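You operate a simulated robot arm through the tools that you are given. There is no shell and no other tool. Be economical: measure what you need, move in short steps, check, and stop when the job is done.

You run a simulated two-armed robot. Do the job below in one go: nothing can be reset, and whatever is moved stays where it is left.

TASK
Swap in the yellow numbered plate, crank the slab through and back.
Fine: the white numbered plate goes into the aisle slot of the plate rack; the bed ends home.

It is judged by the outcome, as a careful person would: the job done as asked, and still so three seconds after it is handed in. It fails if anything else is knocked over, pushed out of place, dropped, spilled or broken.

THE ROBOT
Two 7-joint arms with fingered hands on one trunk, on a base that drives. Base frame: it is fixed to the floor where the robot stands at the start and does not move with it; the origin is under the middle of the robot, x ahead of it, y to its left, z up; the surface under the hand at the start is at about z = 780. Lengths are in mm, angles in rad, forces in N, time in s.
The left shoulder is at the start at [42, 162, 1061], the right one opposite. Places, roughly: aisle slot of the plate rack [500, -600, 800]; gap slot [500, -200, 900]. Payload 4 kg a hand.
Tool frame (each hand has its own): the origin (TCP) lies between the finger pads and is the grasp point; the fingertips stand 36 mm ahead of it; z points along the fingers, y is the line along which they close. Largest opening 124 mm; the body of the gripper starts 42 mm behind the TCP. The gripper is a hand of 4 fingers: y runs from the thumb to the fingers, the wrist lies at [-15, -99, -189] in the tool frame, and closing takes about 1.5 s.
Orientation is told as [roll, pitch, yaw] about the base's x, y, z axes, in that order, counted from this pose: with the fingers straight down and the wrist toward the robot, the tool's x, y and z point along [0, 1, 0], [1, 0, 0] and [0, 0, -1] of the base frame.

THE INTERFACE
- The arms move only by the tool move_arm. It takes "left_moves", "right_moves" or both (then of equal length, played together; a hand with none holds still); each is a list of rows, each an object of numbers (a shift or turn left out is 0, a gripper value left out holds the last): "tx", "ty", "tz": the shift along the base's x, y, z in mm; "rx", "ry", "rz": the turn, a rotation vector about the base's x, y, z in rad; "hand": the finger opening in mm, from 0 to 124. In form: [{"tx": .., "ty": .., "tz": .., "rx": .., "ry": .., "rz": .., "hand": ..}, ...]. A call has 1 to 10 rows; each row shifts and turns the commanded pose from where the row before left it. Rows are played at 5 a second. More than 50 mm and 0.15 rad between two rows, or a gripper value outside its range, and nothing of the call is played. Where a pose cannot be reached the arm comes as near as it can. A force on the tool above 40 N (or 10 N above the force at the start of the call, whichever is more), or a blocked arm, ends the call early, and 0.2 s more pass. Each finger travels about 45 mm/s and halts on what it meets, pressing with about 30 N; the grip force reading is that of the motor and also rises with nothing between the fingers. The clock runs only during rows and for 0.2 s after the last one: add rows that do not move to give the fingers time. The reply holds the time, the measured pose of the TCP, the force on the tool along the base axes, the opening and the grip force, in the units named above and with some noise, with the torque about the TCP (base axes, N m) and any sound that the robot's microphone picked up.
- Cameras (640 x 400 px; columns grow to the right, rows downward): "scene" is now at [131.4, -51, 1287.2]; the picture's right is [-0.57, -0.81, 0.09], its down [-0.54, 0.29, -0.79] and it looks along [0.62, -0.50, -0.60] (base axes); focal length 214 px, centre (320, 200). "left" rides on the left gripper at [-75, -86, -123] in its tool frame; the picture's right is [-0.70, -0.34, 0.63], its down [0.65, -0.68, 0.35] and it looks along [0.32, 0.65, 0.69] (tool axes); focal length 275 px, centre (320, 200). "right" rides on the right gripper at [75, -86, -123] in its tool frame; the picture's right is [-0.70, 0.34, -0.63], its down [-0.65, -0.68, 0.35] and it looks along [-0.31, 0.65, 0.69] (tool axes); focal length 275 px, centre (320, 200). There is no depth. A picture from a camera that has moved, and an enlarged one, comes with that camera's place and axes in the base frame and with its lens.
- snapshot(camera): a new picture of that camera. No time passes.
- lift_body(by): slides the trunk up (or, below 0, down) by that many mm; the arms and the scene camera ride with it, the base frame stays. It gives what a move gives, with no picture.
- roll_base(legs): drives the robot by 1 to 6 legs, each [ahead, left, turn to the left] in mm, mm and rad, along the robot's own axes; the way and the turn of a leg run together, so that a leg with both is an arc; at most 1500 mm and 3.142 rad a leg. The arms and the cameras ride along, it lands a little off, and it stops where it bumps. It gives what a move gives.
- grasp_type(shape, hand): the hand has 4 fingers and takes this shape, open, in about a second: jaw (thumb against the fingers, like two jaws); tri (thumb and two fingers); tip (a fingertip pinch); poke (one finger out to press); point (the index stretched); flat (the hand flat); cup (the hand cupped); fist (a fist). The gripper value then closes the fingers along that shape, each until it touches; the sizes above hold for jaw. It gives what a move gives, with no picture.
- pan_tilt(pan, tilt): turns the head with the scene camera to pan (to the left, within 1.501 rad either way) and tilt (down, from -0.506 to 1.204), counted from straight ahead of the robot. It gives what a move gives.
- enlarge(camera, box): a new picture of the part [left, top, right, bottom] of that camera's present view, enlarged. No time passes.
- job_done(): hands the job in; it is judged then, once.

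Go step by step. Nothing tells you exact positions but the pictures and the camera data: compare them with the known pose of the tool, close in by small moves and look again before you grip or let go. The budget is 120 turns and 108 pictures, counting those below and the enlarged ones. Unless the task says otherwise, let go and move clear before handing in, and close with one line.

The tools are called after "Request:" as a command line: name --argument value ..., lists and objects as JSON in quotes. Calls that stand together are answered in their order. move_arm: Moves the arms, as the interface text tells. Its arguments: {"type":"object","properties":{"left_moves":{"type":"array"},"right_moves":{"type":"array"}},"required":[]} The other tools are called the same way: lift_body (by) slides the trunk up or down; grasp_type (shape, hand) gives the hand a shape; roll_base (legs) drives the base; pan_tilt (pan, tilt) turns the head that bears the scene camera; snapshot (camera) takes a picture; enlarge (camera, box) takes an enlarged picture of a part of a camera's view; job_done () hands the job in.

At the start:

```text
time: 0.0
left_eef_pos: [715.1, -143.4, 1168.6]
left_orientation: [-0.001, 0.0, 0.003]
left_force: [0.7, -0.5, 0.0]
left_torque: [-0.02, -0.05, -0.01]
left_grip_width: 123.5
left_grasp_force: 0.0
left_shape: jaw
right_eef_pos: [441.5, -601.0, 1184.7]
right_orientation: [0.001, 0.002, 0.0]
right_force: [-0.2, 0.6, -0.7]
right_torque: [0.02, 0.0, -0.02]
right_grip_width: 123.6
right_grasp_force: 0.1
right_shape: jaw
trunk travel left (down, up): [-225.0, 253.0]
robot x, y, heading: [2.9, 4.6, 0.003]
head pan, tilt: [-0.62, 0.525]
```

scene: 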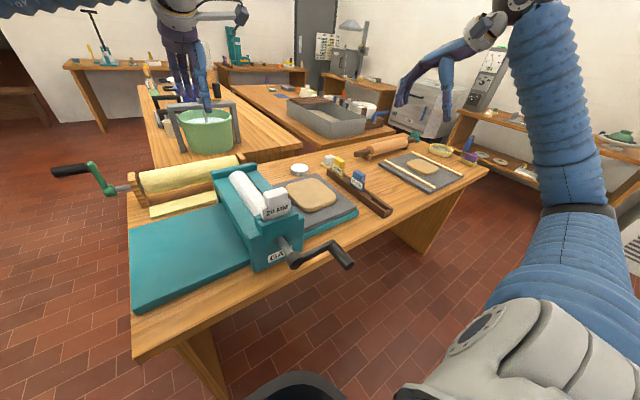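
right: 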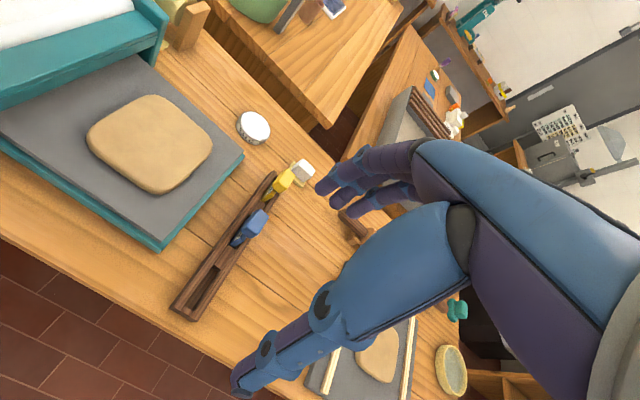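
left: 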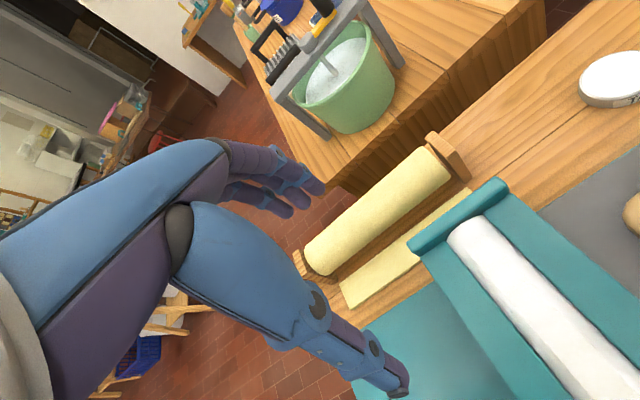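

I see a slab roller with a crank, a clay slab on a moving bed, and a wooden rack with yellow and blue plates. I'll look closer at the details first.

Request:
enlarge --camera "scene" --box '[200, 140, 400, 280]'

Request:
enlarge --camera "right" --box '[140, 90, 360, 330]'

```text
2.86 times, centred on (300, 210) of scene
camera zoom: at [131.4, -51.0, 1287.2], right [-0.57, -0.81, 0.09], down [-0.54, 0.29, -0.79], along [0.62, -0.5, -0.6], focal length 613 px, centre (377, 171)
```

zoom: 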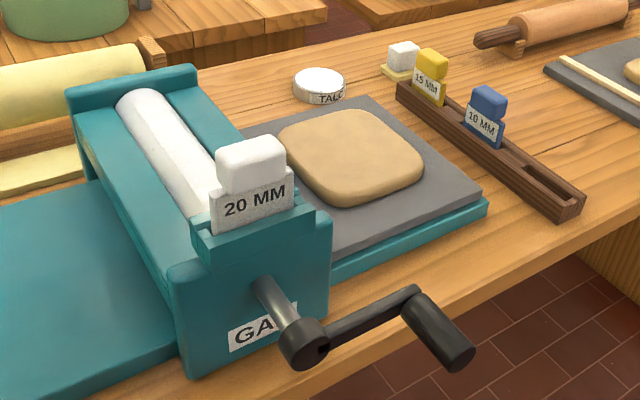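

```text
1.67 times, centred on (250, 210) of right
camera zoom: at [356.7, -526.5, 1308.0], right [0.34, -0.7, 0.63], down [-0.68, -0.65, -0.35], along [0.65, -0.31, -0.69], focal length 459 px, centre (437, 183)
```

zoom: 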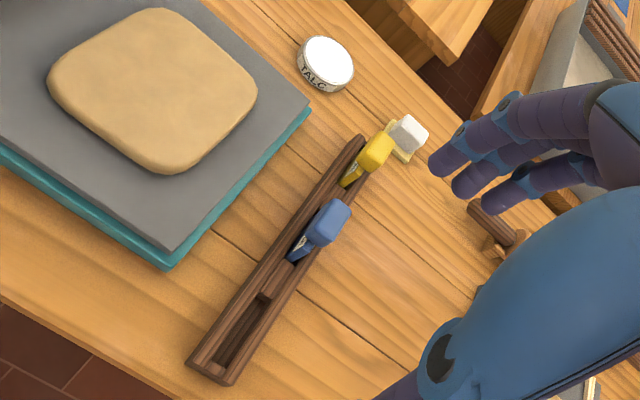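

Request:
enlarge --camera "scene" --box '[220, 160, 370, 280]'

Request:
enlarge --camera "left" --box '[240, 120, 640, 400]'

```text
3.33 times, centred on (295, 220) of scene
camera zoom: at [131.4, -51.0, 1287.2], right [-0.57, -0.81, 0.09], down [-0.54, 0.29, -0.79], along [0.62, -0.5, -0.6], focal length 715 px, centre (403, 133)
```

zoom: 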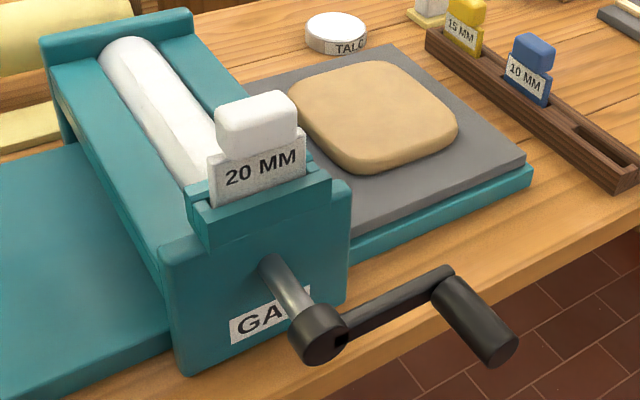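

```text
1.43 times, centred on (440, 260) of left
camera zoom: at [630.7, -218.0, 1292.1], right [-0.34, -0.7, -0.63], down [-0.68, 0.64, -0.35], along [0.65, 0.32, -0.69], focal length 393 px, centre (149, 114)
```

zoom: 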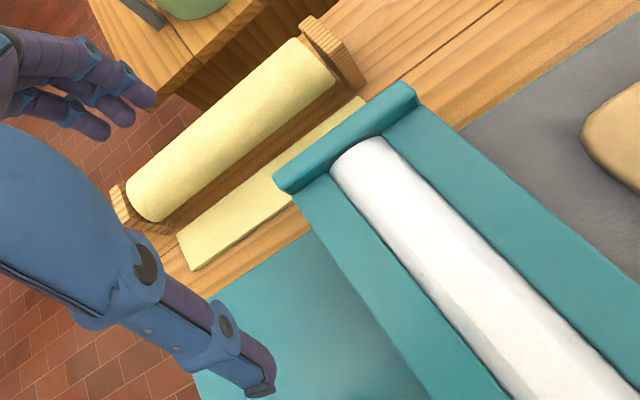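

The white plate is in the gap post (thickness along x) and the rack runs along x near y = -630. I move the left arm out of the way and the right hand toward the gap plate at a safe height.

Request:
move_arm --left_moves '[{"ty": 48}, {"ty": 48}, {"ty": 48}, {"ty": 48}, {"ty": 48}, {"ty": 48}, {"ty": 48}, {"ty": 48}, {"ty": 48}, {}]' --right_moves '[{}, {}, {"ty": 48}, {"ty": 48}, {"ty": 48}, {"ty": 48}, {"ty": 48}, {"ty": 48}, {"ty": 48}, {}]'

Request:
snapshot --camera "right"

Request:
snapshot --camera "scene"

```text
time: 2.2
left_eef_pos: [715.2, 286.2, 1167.5]
left_orientation: [0.002, 0.0, 0.001]
left_force: [-0.7, -0.1, 0.7]
left_torque: [0.05, 0.01, -0.01]
left_grip_width: 123.5
left_grasp_force: 0.0
left_shape: jaw
right_eef_pos: [443.6, -267.7, 1186.5]
right_orientation: [0.003, 0.0, 0.002]
right_force: [-0.7, -1.6, -0.5]
right_torque: [0.03, -0.03, 0.01]
right_grip_width: 123.6
right_grasp_force: 0.1
right_shape: jaw
trunk travel left (down, up): [-225.0, 253.0]
robot x, y, heading: [-0.6, 1.6, 0.004]
head pan, tilt: [-0.62, 0.525]
```

```text
100 pictures are left
camera right: at [357.6, -193.6, 1308.9], right [0.34, -0.7, 0.63], down [-0.68, -0.64, -0.35], along [0.65, -0.31, -0.69], focal length 275 px, centre (320, 200)
```

right: 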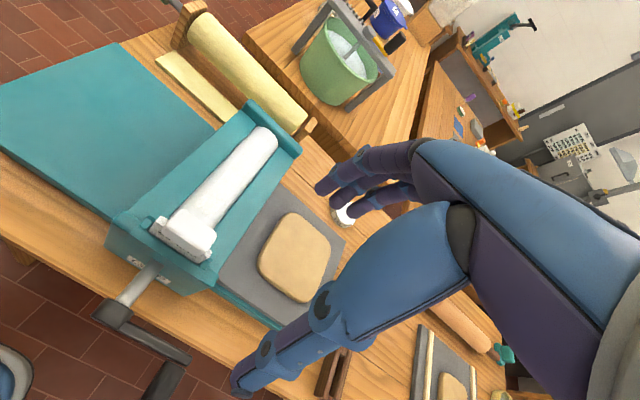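

```text
99 pictures are left
camera scene: at [131.5, -53.4, 1287.0], right [-0.57, -0.81, 0.09], down [-0.54, 0.29, -0.79], along [0.62, -0.5, -0.61], focal length 214 px, centre (320, 200)
```

scene: 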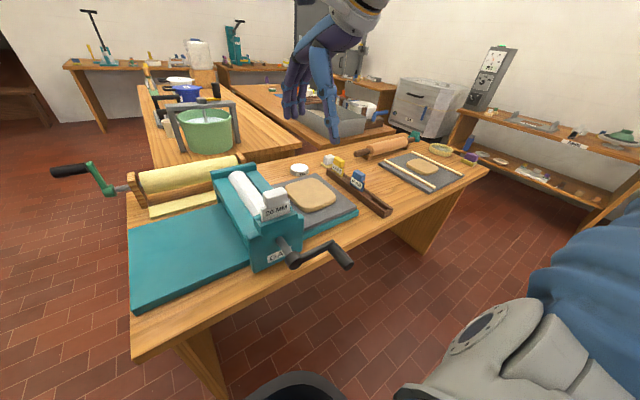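

Request:
enlarge --camera "right" --box '[80, 190, 240, 400]'

Request:
enlarge --camera "scene" --box '[220, 160, 370, 280]'

```text
1.90 times, centred on (160, 295) of right
camera zoom: at [357.6, -193.6, 1308.9], right [0.34, -0.7, 0.63], down [-0.68, -0.64, -0.35], along [0.65, -0.31, -0.69], focal length 524 px, centre (625, 19)
```

zoom: 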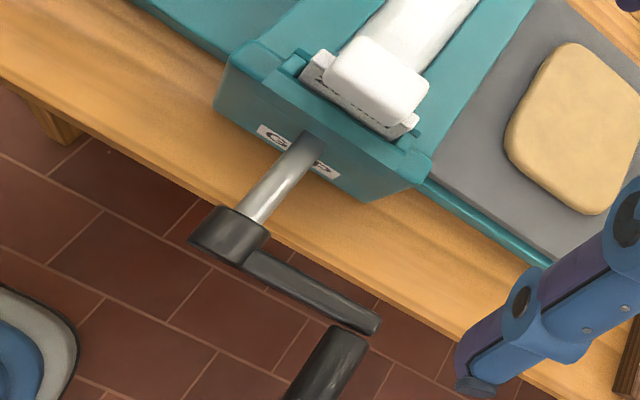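

```text
3.33 times, centred on (295, 220) of scene
camera zoom: at [131.5, -53.4, 1287.0], right [-0.57, -0.81, 0.09], down [-0.54, 0.29, -0.79], along [0.62, -0.5, -0.61], focal length 715 px, centre (403, 133)
```

zoom: 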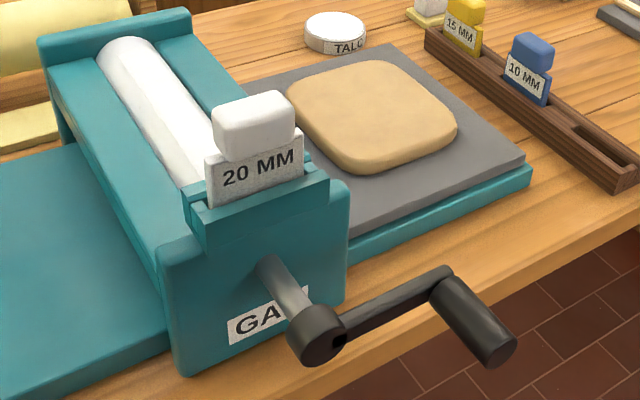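

The white knob triangulates to about (479, -209, 1000) and the crank handle to about y=-300, z=900, x=310..375. Moving above the knob to check.

Request:
move_arm --right_moves '[{"tx": 18, "ty": 30, "tz": -20}, {"tx": 18, "ty": 29, "tz": -20}, {"tz": -40, "hand": 90}, {"tz": -25}, {}, {}]'

Request:
snapshot --camera "right"

Request:
snapshot --camera "scene"

```text
time: 3.6
left_eef_pos: [714.5, 288.0, 1168.2]
left_orientation: [-0.002, 0.0, 0.001]
left_force: [-0.3, -0.2, -0.3]
left_torque: [0.01, 0.01, 0.02]
left_grip_width: 123.7
left_grasp_force: 0.0
left_shape: jaw
right_eef_pos: [478.5, -204.0, 1080.5]
right_orientation: [0.0, -0.001, -0.001]
right_force: [-0.3, -0.7, 0.3]
right_torque: [-0.01, 0.04, 0.0]
right_grip_width: 90.3
right_grasp_force: 0.1
right_shape: jaw
trunk travel left (down, up): [-225.0, 253.0]
robot x, y, heading: [1.2, -1.1, 0.0]
head pan, tilt: [-0.62, 0.525]
```

```text
96 pictures are left
camera right: at [394.5, -130.3, 1202.7], right [0.34, -0.7, 0.63], down [-0.68, -0.65, -0.35], along [0.65, -0.32, -0.69], focal length 275 px, centre (320, 200)
```

right: 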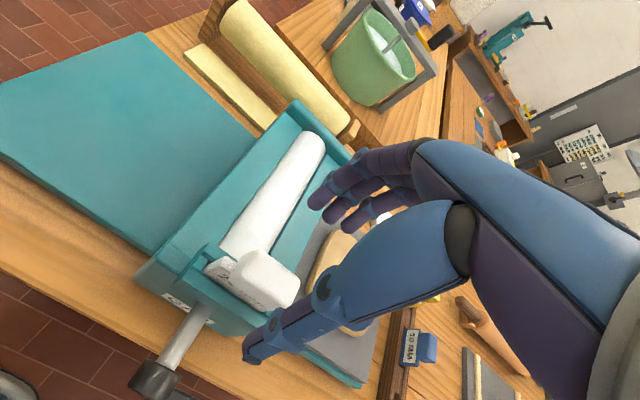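

```text
95 pictures are left
camera scene: at [131.6, -50.4, 1287.2], right [-0.57, -0.81, 0.09], down [-0.54, 0.29, -0.79], along [0.62, -0.5, -0.6], focal length 214 px, centre (320, 200)
```

scene: 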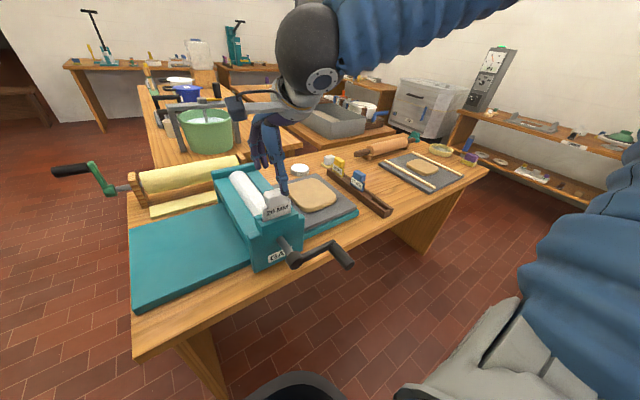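

Request:
move_arm --right_moves '[{"ty": -4, "tz": -20}, {"tz": -20}, {}]'

Request:
enlarge --camera "right" --box '[200, 150, 440, 390]'

Request:
enlarge --camera "scene" --box '[220, 110, 340, 230]'

```text
time: 4.4
left_eef_pos: [714.4, 287.8, 1167.2]
left_orientation: [0.001, -0.001, 0.003]
left_force: [-0.5, -0.6, -0.2]
left_torque: [-0.05, 0.03, -0.01]
left_grip_width: 123.5
left_grasp_force: 0.1
left_shape: jaw
right_eef_pos: [481.6, -208.7, 1042.2]
right_orientation: [0.0, 0.002, 0.0]
right_force: [-0.3, 0.2, 0.2]
right_torque: [0.02, 0.01, -0.01]
right_grip_width: 90.1
right_grasp_force: 0.0
right_shape: jaw
right hand out of reach, approached as far as the arm can: row 2
trunk travel left (down, up): [-225.0, 253.0]
robot x, y, heading: [-0.8, -0.2, 0.003]
head pan, tilt: [-0.62, 0.525]
```

```text
1.67 times, centred on (320, 270) of right
camera zoom: at [396.5, -134.7, 1165.2], right [0.34, -0.7, 0.63], down [-0.68, -0.64, -0.34], along [0.65, -0.32, -0.69], focal length 459 px, centre (320, 83)
```

zoom: 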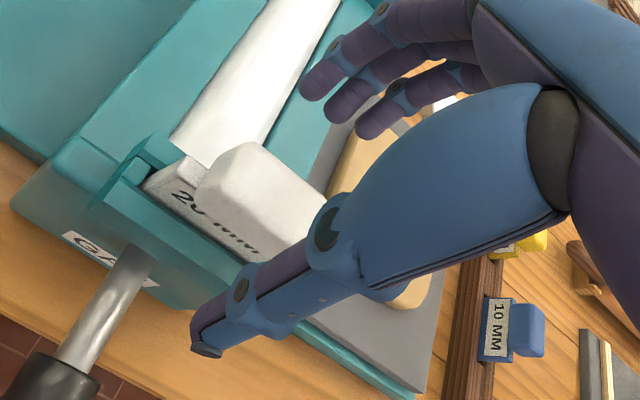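

```text
3.33 times, centred on (280, 170) of scene
camera zoom: at [130.9, -50.8, 1287.3], right [-0.57, -0.81, 0.09], down [-0.54, 0.29, -0.79], along [0.62, -0.5, -0.6], focal length 715 px, centre (453, 300)
```

zoom: 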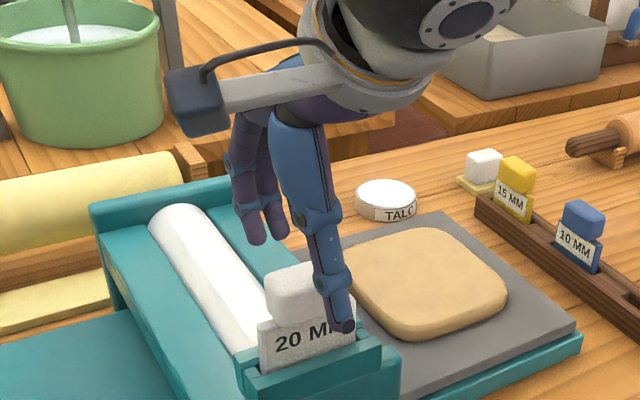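

The arm is too close-in to go lower here, so I raise it, back the base up 130 mm, and bring the hand forward again.

Request:
move_arm --right_moves '[{"tz": 40}, {"tz": 40}, {}]'

Request:
roll_base --legs '[[-130, 0, 0]]'

Request:
move_arm --right_moves '[{"tx": 45}, {"tx": 45}, {"tx": 38}, {}, {}]'

Request:
snapshot --camera "right"

```text
time: 5.2
left_eef_pos: [714.4, 287.7, 1166.4]
left_orientation: [0.001, 0.0, 0.001]
left_force: [-0.2, 0.1, -0.1]
left_torque: [-0.01, 0.01, -0.02]
left_grip_width: 123.8
left_grasp_force: 0.1
left_shape: jaw
right_eef_pos: [482.9, -209.1, 1121.7]
right_orientation: [0.0, 0.0, 0.001]
right_force: [-0.7, 0.0, 0.1]
right_torque: [-0.01, 0.0, 0.03]
right_grip_width: 90.1
right_grasp_force: 0.2
right_shape: jaw
trunk travel left (down, up): [-225.0, 253.0]
robot x, y, heading: [-1.4, 0.8, -0.006]
head pan, tilt: [-0.62, 0.525]
```

```text
time: 6.5
left_eef_pos: [583.7, 287.9, 1168.9]
left_orientation: [-0.001, -0.002, -0.001]
left_force: [-1.3, -0.4, 1.1]
left_torque: [0.03, -0.02, -0.03]
left_grip_width: 123.9
left_grasp_force: 0.0
left_shape: jaw
right_eef_pos: [350.1, -209.3, 1122.2]
right_orientation: [0.001, -0.001, -0.001]
right_force: [-0.6, -0.9, 0.5]
right_torque: [0.01, -0.07, 0.02]
right_grip_width: 90.5
right_grasp_force: 0.1
right_shape: jaw
trunk travel left (down, up): [-225.0, 253.0]
robot x, y, heading: [-130.1, 3.5, -0.006]
head pan, tilt: [-0.62, 0.525]
```

```text
time: 7.7
left_eef_pos: [586.0, 287.8, 1167.6]
left_orientation: [0.0, 0.0, 0.001]
left_force: [0.0, 0.3, -0.5]
left_torque: [0.0, 0.02, -0.01]
left_grip_width: 123.7
left_grasp_force: 0.1
left_shape: jaw
right_eef_pos: [479.2, -209.3, 1120.3]
right_orientation: [0.001, 0.0, 0.0]
right_force: [0.1, 0.5, -0.6]
right_torque: [-0.03, -0.02, 0.01]
right_grip_width: 90.1
right_grasp_force: 0.0
right_shape: jaw
trunk travel left (down, up): [-225.0, 253.0]
robot x, y, heading: [-128.9, -4.9, -0.003]
head pan, tilt: [-0.62, 0.525]
```

```text
92 pictures are left
camera right: at [395.3, -134.9, 1243.2], right [0.34, -0.7, 0.63], down [-0.68, -0.64, -0.35], along [0.65, -0.32, -0.69], focal length 275 px, centre (320, 200)
```

right: 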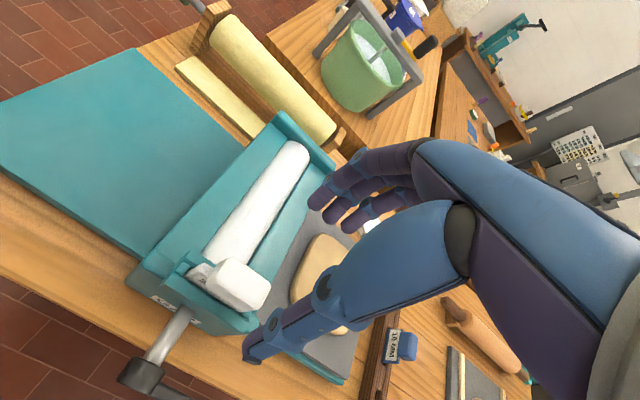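

Knob is confirmed at (479, -209). Descending to grip height.

Request:
move_arm --right_moves '[{"tz": -40}, {"tz": -35}, {"tz": -20}, {"tz": -17}, {}]'

Request:
enlarge --camera "right" --box '[200, 150, 440, 390]'

Request:
enlarge --camera "scene" --box '[260, 110, 380, 230]'

```text
time: 8.9
left_eef_pos: [584.7, 287.6, 1167.2]
left_orientation: [0.001, 0.001, 0.001]
left_force: [0.6, 0.1, 0.1]
left_torque: [-0.01, 0.02, -0.01]
left_grip_width: 123.6
left_grasp_force: 0.0
left_shape: jaw
right_eef_pos: [479.4, -209.7, 1011.3]
right_orientation: [0.001, 0.0, -0.003]
right_force: [-0.5, -0.2, 0.4]
right_torque: [0.02, -0.03, 0.01]
right_grip_width: 89.8
right_grasp_force: 0.1
right_shape: jaw
trunk travel left (down, up): [-225.0, 253.0]
robot x, y, heading: [-128.1, -1.2, -0.001]
head pan, tilt: [-0.62, 0.525]
```

```text
1.67 times, centred on (320, 270) of right
camera zoom: at [394.8, -135.1, 1134.0], right [0.34, -0.7, 0.63], down [-0.68, -0.64, -0.35], along [0.65, -0.32, -0.69], focal length 459 px, centre (320, 83)
```

zoom: 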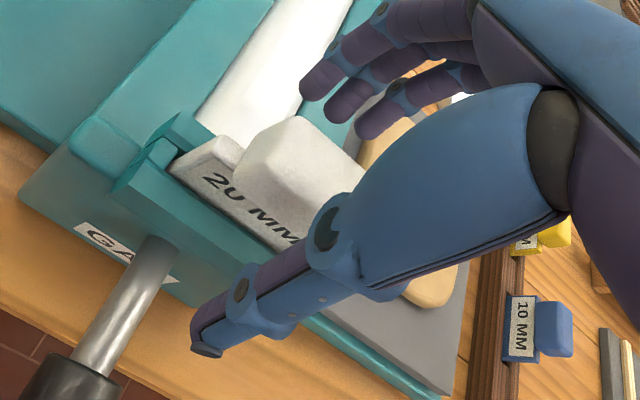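

```text
3.33 times, centred on (320, 170) of scene
camera zoom: at [1.4, -50.7, 1287.3], right [-0.58, -0.81, 0.09], down [-0.54, 0.29, -0.79], along [0.62, -0.5, -0.6], focal length 715 px, centre (320, 300)
```

zoom: 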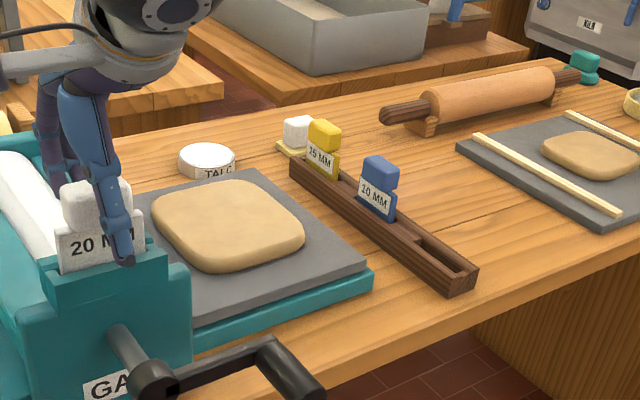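

Request:
move_arm --right_moves '[{"ty": 2, "tz": -5}, {"hand": 60}, {"hand": 20}, {"hand": 15}, {"hand": 10}, {}, {}, {}, {}, {}]'

Request:
enlarge --camera "right" --box '[200, 150, 440, 390]'

Request:
enlarge --camera "scene" --box '[260, 110, 380, 230]'

```text
time: 11.1
left_eef_pos: [585.3, 287.4, 1168.6]
left_orientation: [0.0, 0.001, 0.0]
left_force: [0.3, -0.1, 0.3]
left_torque: [0.01, 0.02, -0.02]
left_grip_width: 123.8
left_grasp_force: 0.0
left_shape: jaw
right_eef_pos: [479.3, -207.8, 1006.1]
right_orientation: [0.001, 0.001, -0.001]
right_force: [-5.3, -0.5, -5.0]
right_torque: [0.01, -0.25, 0.19]
right_grip_width: 30.7
right_grasp_force: 29.6
right_shape: jaw
trunk travel left (down, up): [-225.0, 253.0]
robot x, y, heading: [-130.5, 1.3, -0.007]
head pan, tilt: [-0.62, 0.525]
```

```text
1.67 times, centred on (320, 270) of right
camera zoom: at [394.9, -132.8, 1128.4], right [0.34, -0.7, 0.63], down [-0.68, -0.64, -0.35], along [0.65, -0.32, -0.69], focal length 459 px, centre (320, 83)
```

zoom: 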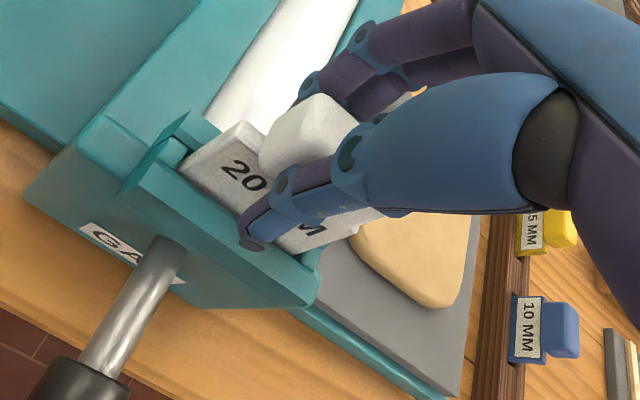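

```text
3.33 times, centred on (320, 170) of scene
camera zoom: at [1.7, -50.9, 1287.2], right [-0.58, -0.81, 0.09], down [-0.54, 0.29, -0.79], along [0.62, -0.5, -0.6], focal length 715 px, centre (320, 300)
```

zoom: 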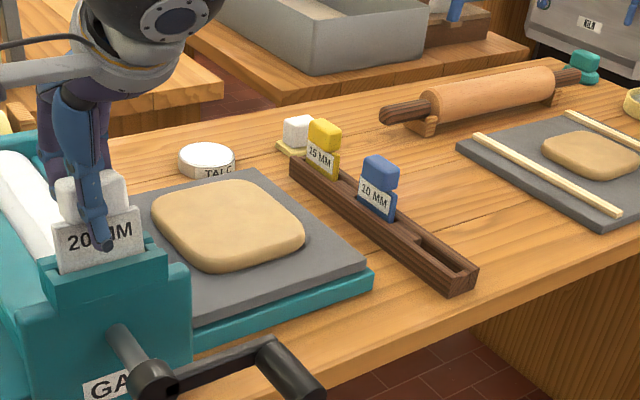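

The knob is held (30.7 mm, 30 N). Lifting straight up.

Request:
move_arm --right_moves '[{"tz": 15}, {"tz": 20}, {"tz": 30}, {"tz": 30}, {"tz": 30}, {}]'

Request:
snapshot --camera "right"

Request:
enlarge --camera "scene" --box '[260, 110, 380, 230]'

```text
time: 12.5
left_eef_pos: [586.4, 289.0, 1167.3]
left_orientation: [0.0, 0.0, 0.0]
left_force: [-1.1, -0.3, -0.4]
left_torque: [0.03, -0.02, -0.01]
left_grip_width: 123.4
left_grasp_force: 0.1
left_shape: jaw
right_eef_pos: [481.4, -207.3, 1129.1]
right_orientation: [0.001, -0.001, 0.0]
right_force: [0.0, -0.2, -1.0]
right_torque: [0.0, 0.03, 0.01]
right_grip_width: 25.9
right_grasp_force: 29.8
right_shape: jaw
trunk travel left (down, up): [-225.0, 253.0]
robot x, y, heading: [-128.9, -0.3, -0.005]
head pan, tilt: [-0.62, 0.525]
```

```text
87 pictures are left
camera right: at [396.5, -133.0, 1252.2], right [0.34, -0.7, 0.63], down [-0.68, -0.64, -0.35], along [0.65, -0.32, -0.69], focal length 275 px, centre (320, 200)
```

right: 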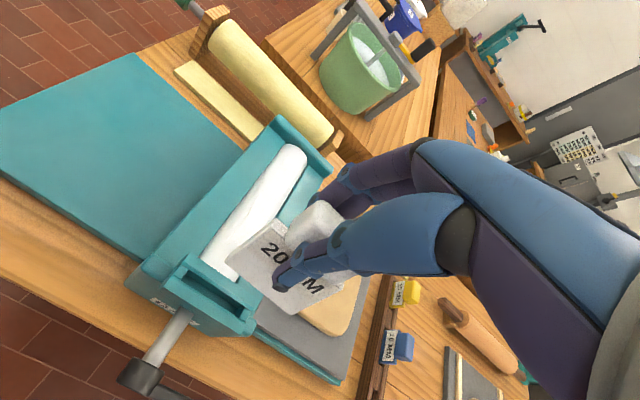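

```text
3.33 times, centred on (320, 170) of scene
camera zoom: at [2.4, -50.8, 1287.0], right [-0.58, -0.81, 0.09], down [-0.54, 0.29, -0.79], along [0.62, -0.5, -0.6], focal length 715 px, centre (320, 300)
```

zoom: 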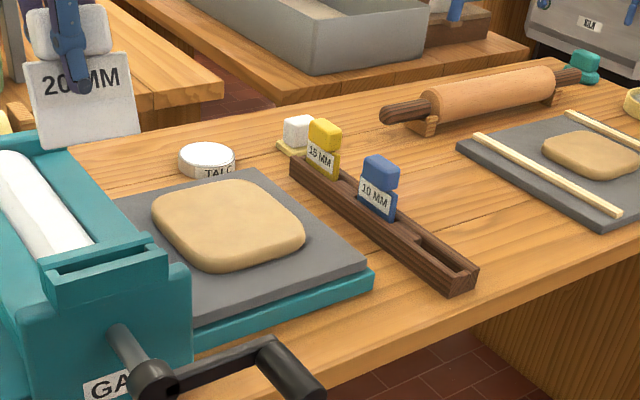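

The white plate is out. Now carrying it over the rack's aisle slot while yawing -90°.

Request:
move_arm --right_moves '[{"rz": -0.14, "ty": -20}, {"rz": -0.14, "ty": -40}, {"rz": -0.14, "ty": -40}, {"rz": -0.14, "ty": -45}, {"rz": -0.14, "ty": -45}, {"rz": -0.14, "ty": -45}, {"rz": -0.14, "ty": -45}, {"rz": -0.14, "ty": -45}, {"rz": -0.14, "ty": -40}, {"rz": -0.14, "ty": -35}]'

Request:
move_arm --right_moves '[{"rz": -0.1, "ty": -22}, {"rz": -0.071, "tz": -40}, {"tz": -40}, {}, {}]'

Request:
snapshot --camera "right"

Request:
snapshot --camera "scene"

```text
time: 14.7
left_eef_pos: [586.3, 286.1, 1168.7]
left_orientation: [0.001, 0.001, 0.001]
left_force: [-0.2, -0.1, 0.9]
left_torque: [0.03, 0.02, 0.01]
left_grip_width: 123.8
left_grasp_force: 0.0
left_shape: jaw
right_eef_pos: [481.1, -608.9, 1128.2]
right_orientation: [-0.001, 0.001, -1.401]
right_force: [0.2, -0.7, -0.5]
right_torque: [0.0, -0.01, -0.03]
right_grip_width: 26.0
right_grasp_force: 30.2
right_shape: jaw
trunk travel left (down, up): [-225.0, 253.0]
robot x, y, heading: [-130.4, -1.8, -0.002]
head pan, tilt: [-0.62, 0.525]
```

```text
time: 15.9
left_eef_pos: [585.3, 287.8, 1168.3]
left_orientation: [0.0, 0.0, -0.001]
left_force: [-0.2, 0.1, -0.2]
left_torque: [0.04, 0.01, 0.0]
left_grip_width: 123.7
left_grasp_force: 0.1
left_shape: jaw
right_eef_pos: [479.1, -632.0, 1050.1]
right_orientation: [-0.001, -0.001, -1.572]
right_force: [0.1, 0.3, -0.9]
right_torque: [0.04, -0.03, 0.0]
right_grip_width: 26.2
right_grasp_force: 29.9
right_shape: jaw
trunk travel left (down, up): [-225.0, 253.0]
robot x, y, heading: [-130.4, 2.7, -0.004]
head pan, tilt: [-0.62, 0.525]
```

```text
85 pictures are left
camera right: at [555.3, -547.0, 1172.9], right [-0.7, -0.34, 0.63], down [-0.64, 0.68, -0.35], along [-0.32, -0.65, -0.69], focal length 275 px, centre (320, 200)
```

right: 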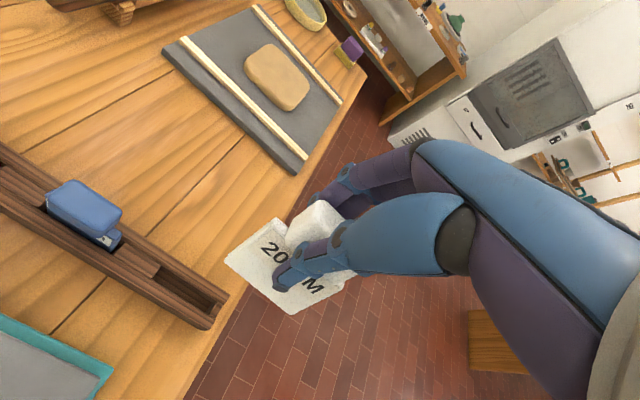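

```text
84 pictures are left
camera scene: at [2.1, -51.3, 1287.1], right [-0.58, -0.81, 0.09], down [-0.54, 0.29, -0.79], along [0.62, -0.5, -0.6], focal length 214 px, centre (320, 200)
```

scene: 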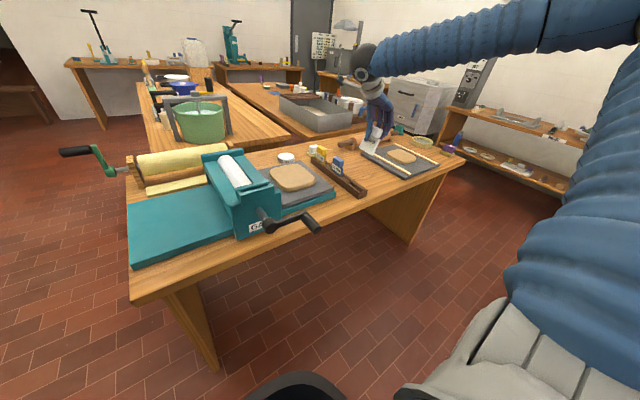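

Request:
enlarge --camera "right" --box '[0, 150, 360, 375]'

Request:
enlarge --camera "scene" --box '[290, 110, 410, 220]'

```text
1.78 times, centred on (180, 262) of right
camera zoom: at [555.3, -547.0, 1172.9], right [-0.7, -0.34, 0.63], down [-0.64, 0.68, -0.35], along [-0.32, -0.65, -0.69], focal length 489 px, centre (569, 89)
```

zoom: 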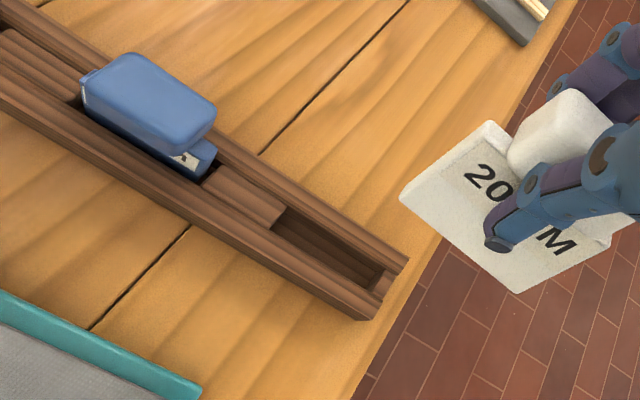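

```text
3.64 times, centred on (350, 165) of scene
camera zoom: at [2.1, -51.3, 1287.1], right [-0.58, -0.81, 0.09], down [-0.54, 0.29, -0.79], along [0.62, -0.5, -0.6], focal length 780 px, centre (211, 327)
```

zoom: 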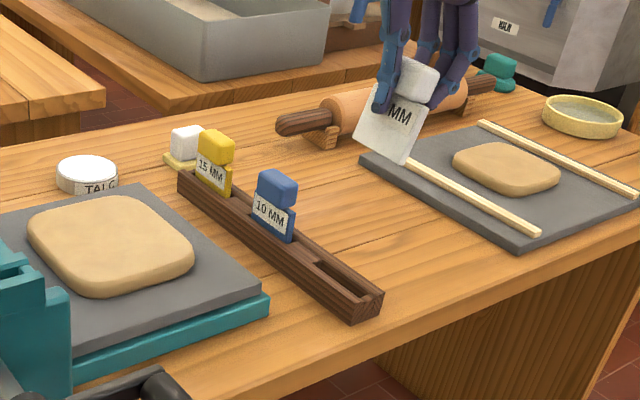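

The slot centre is about (494, -631). Moving just above it to compare directly.

Request:
move_arm --right_moves '[{"tx": 14, "ty": 1, "tz": -30}, {"tz": -45}, {"tz": -40}, {}, {}]'

Request:
enlarge --camera "right" --box '[140, 150, 400, 350]'

Request:
enlarge --camera "scene" --box '[310, 130, 410, 210]'

```text
time: 17.1
left_eef_pos: [587.1, 286.4, 1166.6]
left_orientation: [0.0, 0.0, -0.002]
left_force: [-0.5, 0.5, 0.5]
left_torque: [-0.01, -0.01, -0.03]
left_grip_width: 123.4
left_grasp_force: 0.1
left_shape: jaw
right_eef_pos: [495.7, -629.6, 935.0]
right_orientation: [0.002, 0.0, -1.569]
right_force: [0.6, 0.9, -1.2]
right_torque: [-0.01, -0.03, 0.01]
right_grip_width: 25.9
right_grasp_force: 30.0
right_shape: jaw
trunk travel left (down, up): [-225.0, 253.0]
robot x, y, heading: [-129.8, -1.5, -0.0]
head pan, tilt: [-0.62, 0.525]
```

```text
2.00 times, centred on (270, 250) of right
camera zoom: at [571.4, -543.5, 1057.0], right [-0.7, -0.34, 0.63], down [-0.64, 0.68, -0.35], along [-0.32, -0.65, -0.69], focal length 551 px, centre (420, 100)
```

zoom: 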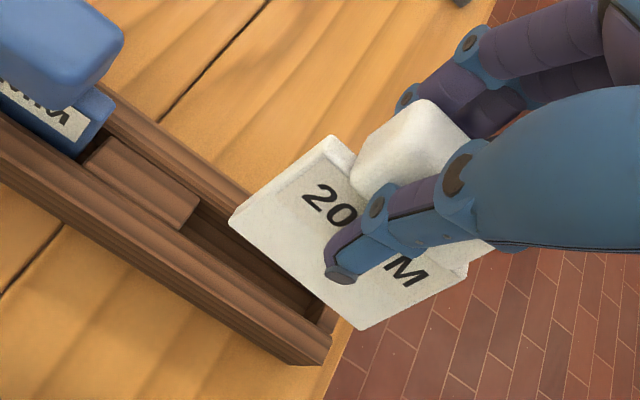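

```text
5.00 times, centred on (360, 170) of scene
camera zoom: at [2.4, -51.0, 1287.1], right [-0.57, -0.81, 0.09], down [-0.54, 0.29, -0.79], along [0.62, -0.5, -0.6], focal length 1072 px, centre (120, 350)
```

zoom: 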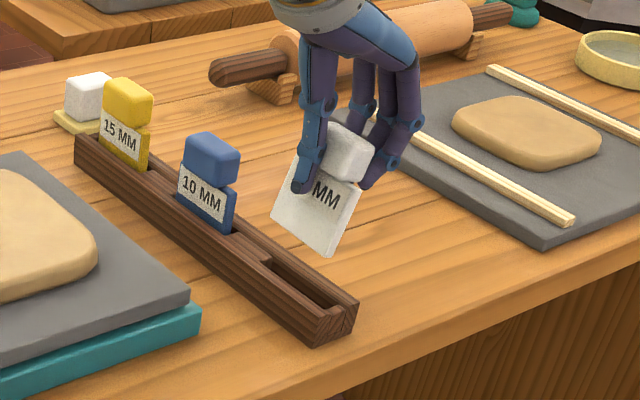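

Request:
move_arm --right_moves '[{"tz": -15}, {"tz": -15}, {}]'

Request:
enlarge --camera "right" --box '[140, 170, 340, 330]'

Request:
enlarge --camera "scene" --box '[330, 145, 390, 205]'

```text
time: 17.9
left_eef_pos: [585.5, 286.2, 1168.6]
left_orientation: [0.0, -0.001, 0.001]
left_force: [0.3, 0.1, 0.3]
left_torque: [0.02, -0.02, -0.01]
left_grip_width: 123.9
left_grasp_force: 0.1
left_shape: jaw
right_eef_pos: [495.8, -628.2, 904.8]
right_orientation: [-0.001, -0.002, -1.571]
right_force: [-0.1, 0.6, -0.4]
right_torque: [0.02, 0.03, -0.04]
right_grip_width: 26.2
right_grasp_force: 30.1
right_shape: jaw
trunk travel left (down, up): [-225.0, 253.0]
robot x, y, heading: [-130.7, 1.3, 0.001]
head pan, tilt: [-0.62, 0.525]
```

```text
2.50 times, centred on (240, 250) of right
camera zoom: at [570.7, -542.6, 1027.7], right [-0.7, -0.34, 0.63], down [-0.64, 0.68, -0.35], along [-0.32, -0.65, -0.69], focal length 688 px, centre (520, 75)
```

zoom: 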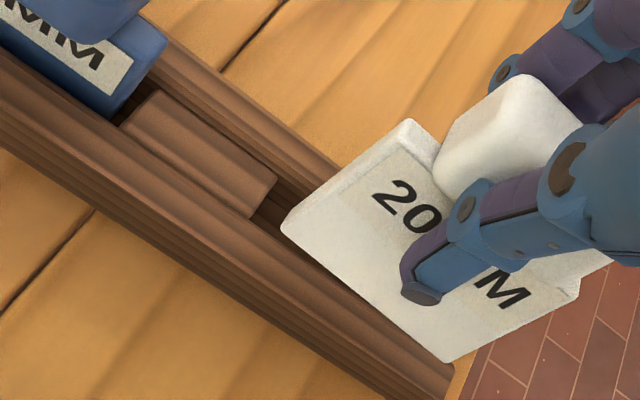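

```text
6.67 times, centred on (360, 175) of scene
camera zoom: at [1.8, -50.8, 1287.2], right [-0.58, -0.81, 0.09], down [-0.54, 0.29, -0.79], along [0.62, -0.5, -0.6], focal length 1430 px, centre (53, 367)
```

zoom: 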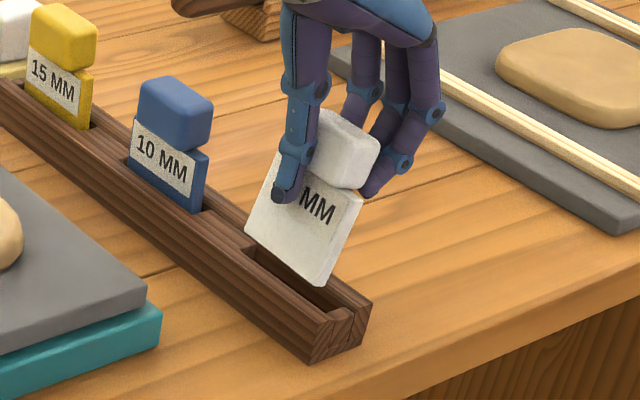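

The plate has tilted in the grip about 0.19 rad (bottom toward +y). I'll lift slightly and correct it with a roll.

Request:
move_arm --right_moves '[{"tz": 12}, {"rx": -0.1}, {"rx": -0.09}, {}]'

Request:
enlarge --camera "right" --box '[140, 170, 340, 330]'

Request:
enlarge --camera "scene" --box '[330, 145, 390, 205]'

```text
time: 18.9
left_eef_pos: [585.7, 287.5, 1168.6]
left_orientation: [0.002, 0.0, 0.002]
left_force: [-1.1, -0.3, -0.3]
left_torque: [-0.01, 0.01, -0.03]
left_grip_width: 123.8
left_grasp_force: 0.1
left_shape: jaw
right_eef_pos: [494.8, -626.4, 916.1]
right_orientation: [0.001, -0.188, -1.57]
right_force: [0.2, 0.2, -1.0]
right_torque: [0.0, 0.03, -0.05]
right_grip_width: 26.2
right_grasp_force: 30.7
right_shape: jaw
trunk travel left (down, up): [-225.0, 253.0]
robot x, y, heading: [-132.1, 0.8, -0.006]
head pan, tilt: [-0.62, 0.525]
```

```text
2.50 times, centred on (240, 250) of right
camera zoom: at [569.9, -520.5, 1021.2], right [-0.7, -0.21, 0.69], down [-0.64, 0.6, -0.47], along [-0.32, -0.77, -0.56], focal length 688 px, centre (520, 75)
```

zoom: 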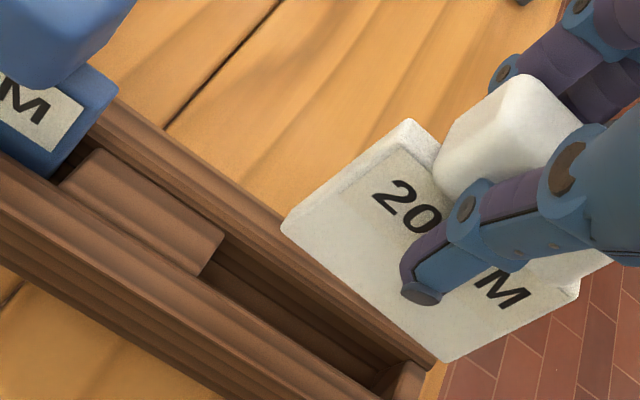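

```text
6.67 times, centred on (360, 175) of scene
camera zoom: at [1.9, -51.0, 1287.2], right [-0.58, -0.81, 0.09], down [-0.54, 0.29, -0.79], along [0.62, -0.5, -0.6], focal length 1430 px, centre (53, 367)
```

zoom: 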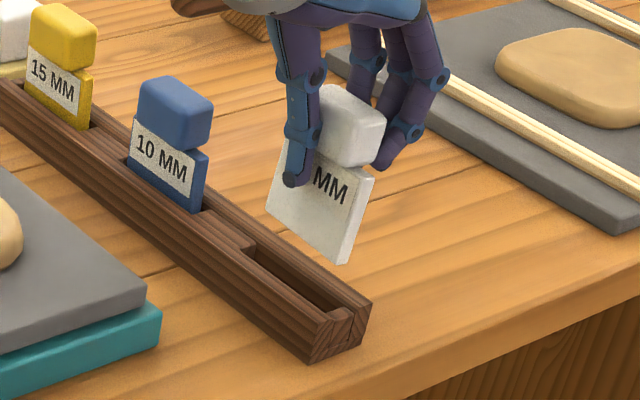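

Request:
move_arm --right_moves '[{"rx": -0.075, "ty": 6}, {}, {}]'

Request:
enlarge --camera "right" --box '[140, 170, 340, 330]'

Request:
enlarge --camera "scene" --box '[330, 145, 390, 205]'

```text
time: 19.7
left_eef_pos: [586.8, 288.0, 1167.0]
left_orientation: [0.001, 0.0, 0.0]
left_force: [-0.5, 0.3, 0.3]
left_torque: [-0.01, -0.05, -0.01]
left_grip_width: 123.7
left_grasp_force: 0.2
left_shape: jaw
right_eef_pos: [496.6, -621.4, 916.4]
right_orientation: [0.001, -0.263, -1.571]
right_force: [-0.3, 0.1, -0.8]
right_torque: [0.03, 0.01, 0.01]
right_grip_width: 25.9
right_grasp_force: 29.6
right_shape: jaw
trunk travel left (down, up): [-225.0, 253.0]
robot x, y, heading: [-129.4, 1.5, -0.005]
head pan, tilt: [-0.62, 0.525]
```

```text
2.50 times, centred on (240, 250) of right
camera zoom: at [571.0, -506.6, 1012.6], right [-0.7, -0.16, 0.7], down [-0.64, 0.57, -0.51], along [-0.32, -0.81, -0.5], focal length 688 px, centre (520, 75)
```

zoom: 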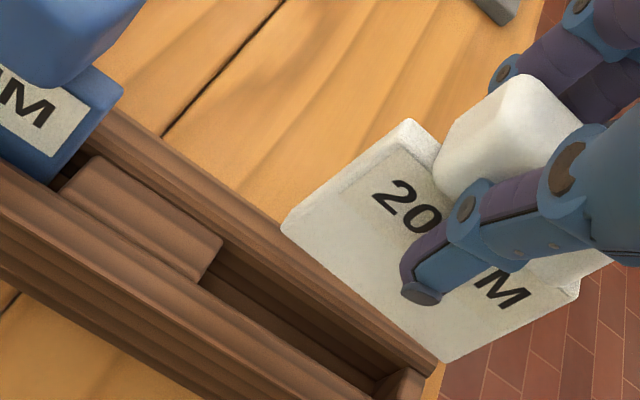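

```text
6.67 times, centred on (360, 175) of scene
camera zoom: at [2.2, -50.5, 1287.1], right [-0.57, -0.81, 0.09], down [-0.54, 0.29, -0.79], along [0.62, -0.5, -0.6], focal length 1430 px, centre (53, 367)
```

zoom: 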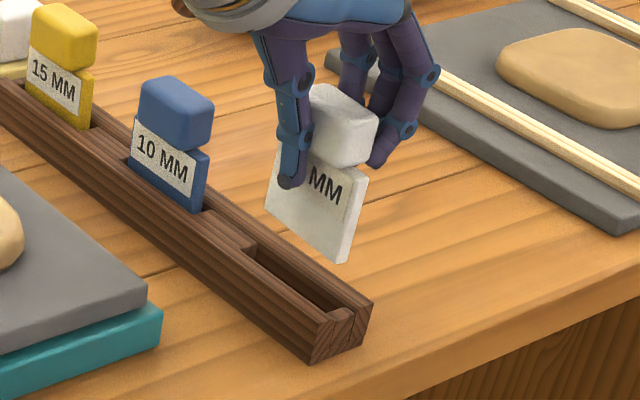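

Plate is now vertical. Shifting about +6 in y, -2 in x, and lowering to just above the rails.

Request:
move_arm --right_moves '[{"tx": -2, "ty": 6, "tz": -8}, {"tz": -9}, {}, {}]'

Request:
enlarge --camera "right" --box '[140, 170, 340, 330]'

Request:
enlarge --camera "scene" --box '[330, 145, 390, 205]'

```text
time: 20.7
left_eef_pos: [586.1, 287.6, 1166.9]
left_orientation: [0.0, 0.0, -0.001]
left_force: [-0.4, -0.5, 0.3]
left_torque: [-0.01, -0.04, 0.03]
left_grip_width: 123.7
left_grasp_force: 0.1
left_shape: jaw
right_eef_pos: [492.8, -615.6, 899.1]
right_orientation: [0.0, -0.267, -1.571]
right_force: [0.1, 0.3, -0.5]
right_torque: [0.0, -0.02, -0.01]
right_grip_width: 26.4
right_grasp_force: 29.3
right_shape: jaw
trunk travel left (down, up): [-225.0, 253.0]
robot x, y, heading: [-134.0, 1.5, -0.0]
head pan, tilt: [-0.62, 0.525]
```

```text
2.50 times, centred on (240, 250) of right
camera zoom: at [568.6, -502.5, 995.5], right [-0.7, -0.16, 0.7], down [-0.64, 0.57, -0.51], along [-0.32, -0.81, -0.5], focal length 688 px, centre (520, 75)
```

zoom: 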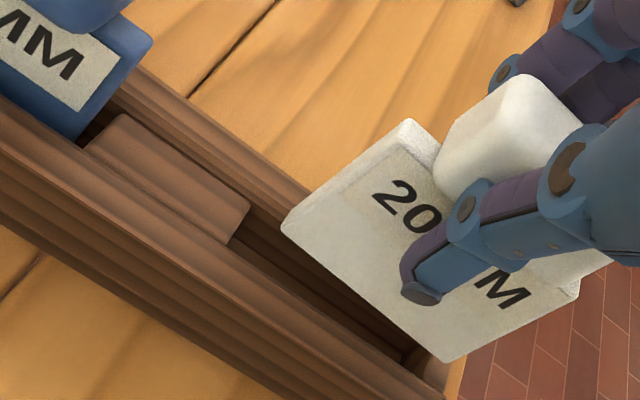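

```text
6.67 times, centred on (360, 175) of scene
camera zoom: at [2.0, -51.1, 1287.2], right [-0.58, -0.81, 0.09], down [-0.54, 0.29, -0.79], along [0.62, -0.5, -0.6], focal length 1430 px, centre (53, 367)
```

zoom: 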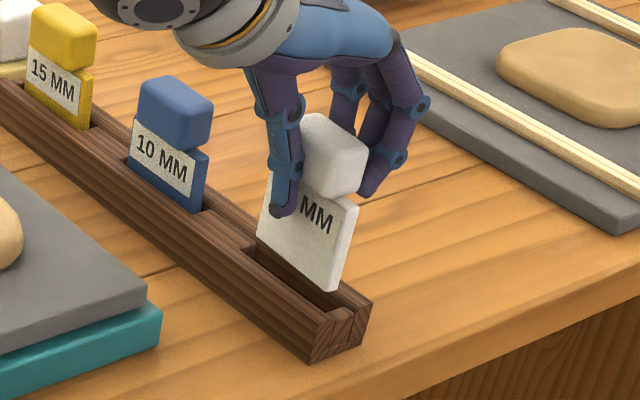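

Request:
move_arm --right_moves '[{"tx": 1, "ty": 2, "tz": -5}, {"tz": -6}, {}, {}]'

Request:
enlarge --camera "right" --box '[140, 170, 340, 330]'

Request:
enlarge --camera "scene" --box '[330, 145, 390, 205]'

```text
time: 21.7
left_eef_pos: [585.8, 286.7, 1167.4]
left_orientation: [-0.001, -0.001, 0.0]
left_force: [-0.1, -0.3, -0.1]
left_torque: [-0.02, -0.02, 0.0]
left_grip_width: 123.8
left_grasp_force: 0.0
left_shape: jaw
right_eef_pos: [493.8, -613.9, 889.7]
right_orientation: [0.0, -0.266, -1.57]
right_force: [-0.4, 0.3, -1.1]
right_torque: [0.01, -0.01, 0.02]
right_grip_width: 25.6
right_grasp_force: 30.7
right_shape: jaw
trunk travel left (down, up): [-225.0, 253.0]
robot x, y, heading: [-129.6, -1.9, 0.004]
head pan, tilt: [-0.62, 0.525]
```

```text
2.50 times, centred on (240, 250) of right
camera zoom: at [569.5, -500.4, 985.2], right [-0.7, -0.16, 0.7], down [-0.64, 0.57, -0.51], along [-0.32, -0.81, -0.5], focal length 688 px, centre (520, 75)
```

zoom: 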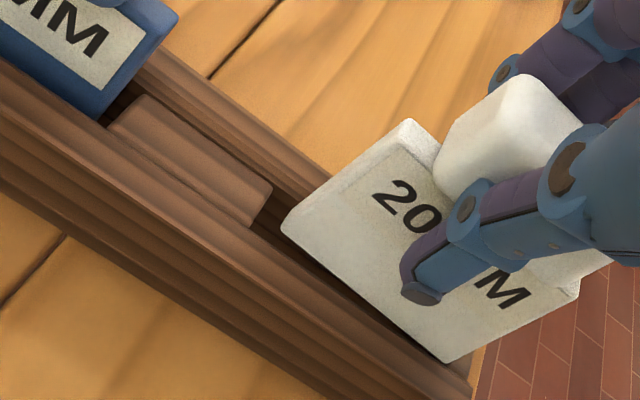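

```text
6.67 times, centred on (360, 175) of scene
camera zoom: at [2.0, -51.0, 1287.2], right [-0.58, -0.81, 0.09], down [-0.54, 0.29, -0.79], along [0.62, -0.5, -0.6], focal length 1430 px, centre (53, 367)
```

zoom: 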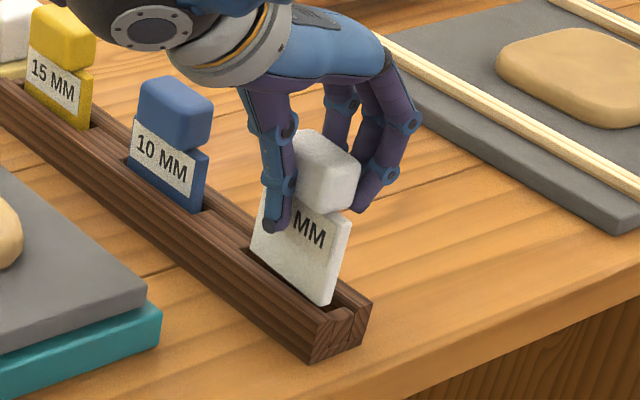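

Request:
move_arm --right_moves '[{"tz": -5}, {"tz": -5}, {}]'

Request:
enlarge --camera "right" --box '[140, 170, 340, 330]'

Request:
enlarge --camera "scene" --box '[330, 145, 390, 205]'

```text
time: 22.5
left_eef_pos: [585.5, 289.2, 1167.8]
left_orientation: [0.0, 0.0, 0.0]
left_force: [-0.3, 0.3, 0.4]
left_torque: [0.02, 0.0, 0.01]
left_grip_width: 123.8
left_grasp_force: 0.1
left_shape: jaw
right_eef_pos: [494.8, -613.4, 880.7]
right_orientation: [0.002, -0.268, -1.572]
right_force: [6.7, -0.8, 14.1]
right_torque: [-0.27, 0.05, 0.18]
right_grip_width: 25.3
right_grasp_force: 30.4
right_shape: jaw
trunk travel left (down, up): [-225.0, 253.0]
robot x, y, heading: [-127.9, -0.5, 0.001]
head pan, tilt: [-0.62, 0.525]
```

```text
2.50 times, centred on (240, 250) of right
camera zoom: at [569.6, -499.0, 976.4], right [-0.7, -0.16, 0.7], down [-0.64, 0.57, -0.51], along [-0.31, -0.81, -0.5], focal length 688 px, centre (520, 75)
```

zoom: 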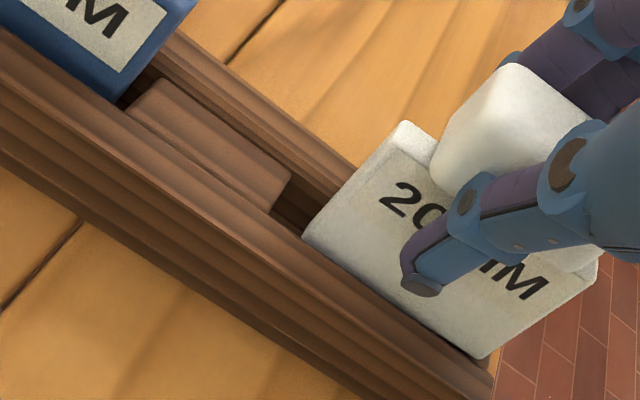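

```text
6.67 times, centred on (360, 175) of scene
camera zoom: at [1.6, -50.1, 1287.4], right [-0.57, -0.81, 0.09], down [-0.54, 0.29, -0.79], along [0.62, -0.5, -0.6], focal length 1430 px, centre (53, 367)
```

zoom: 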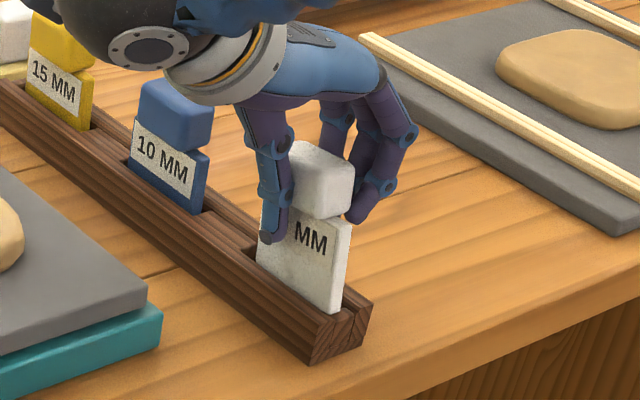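

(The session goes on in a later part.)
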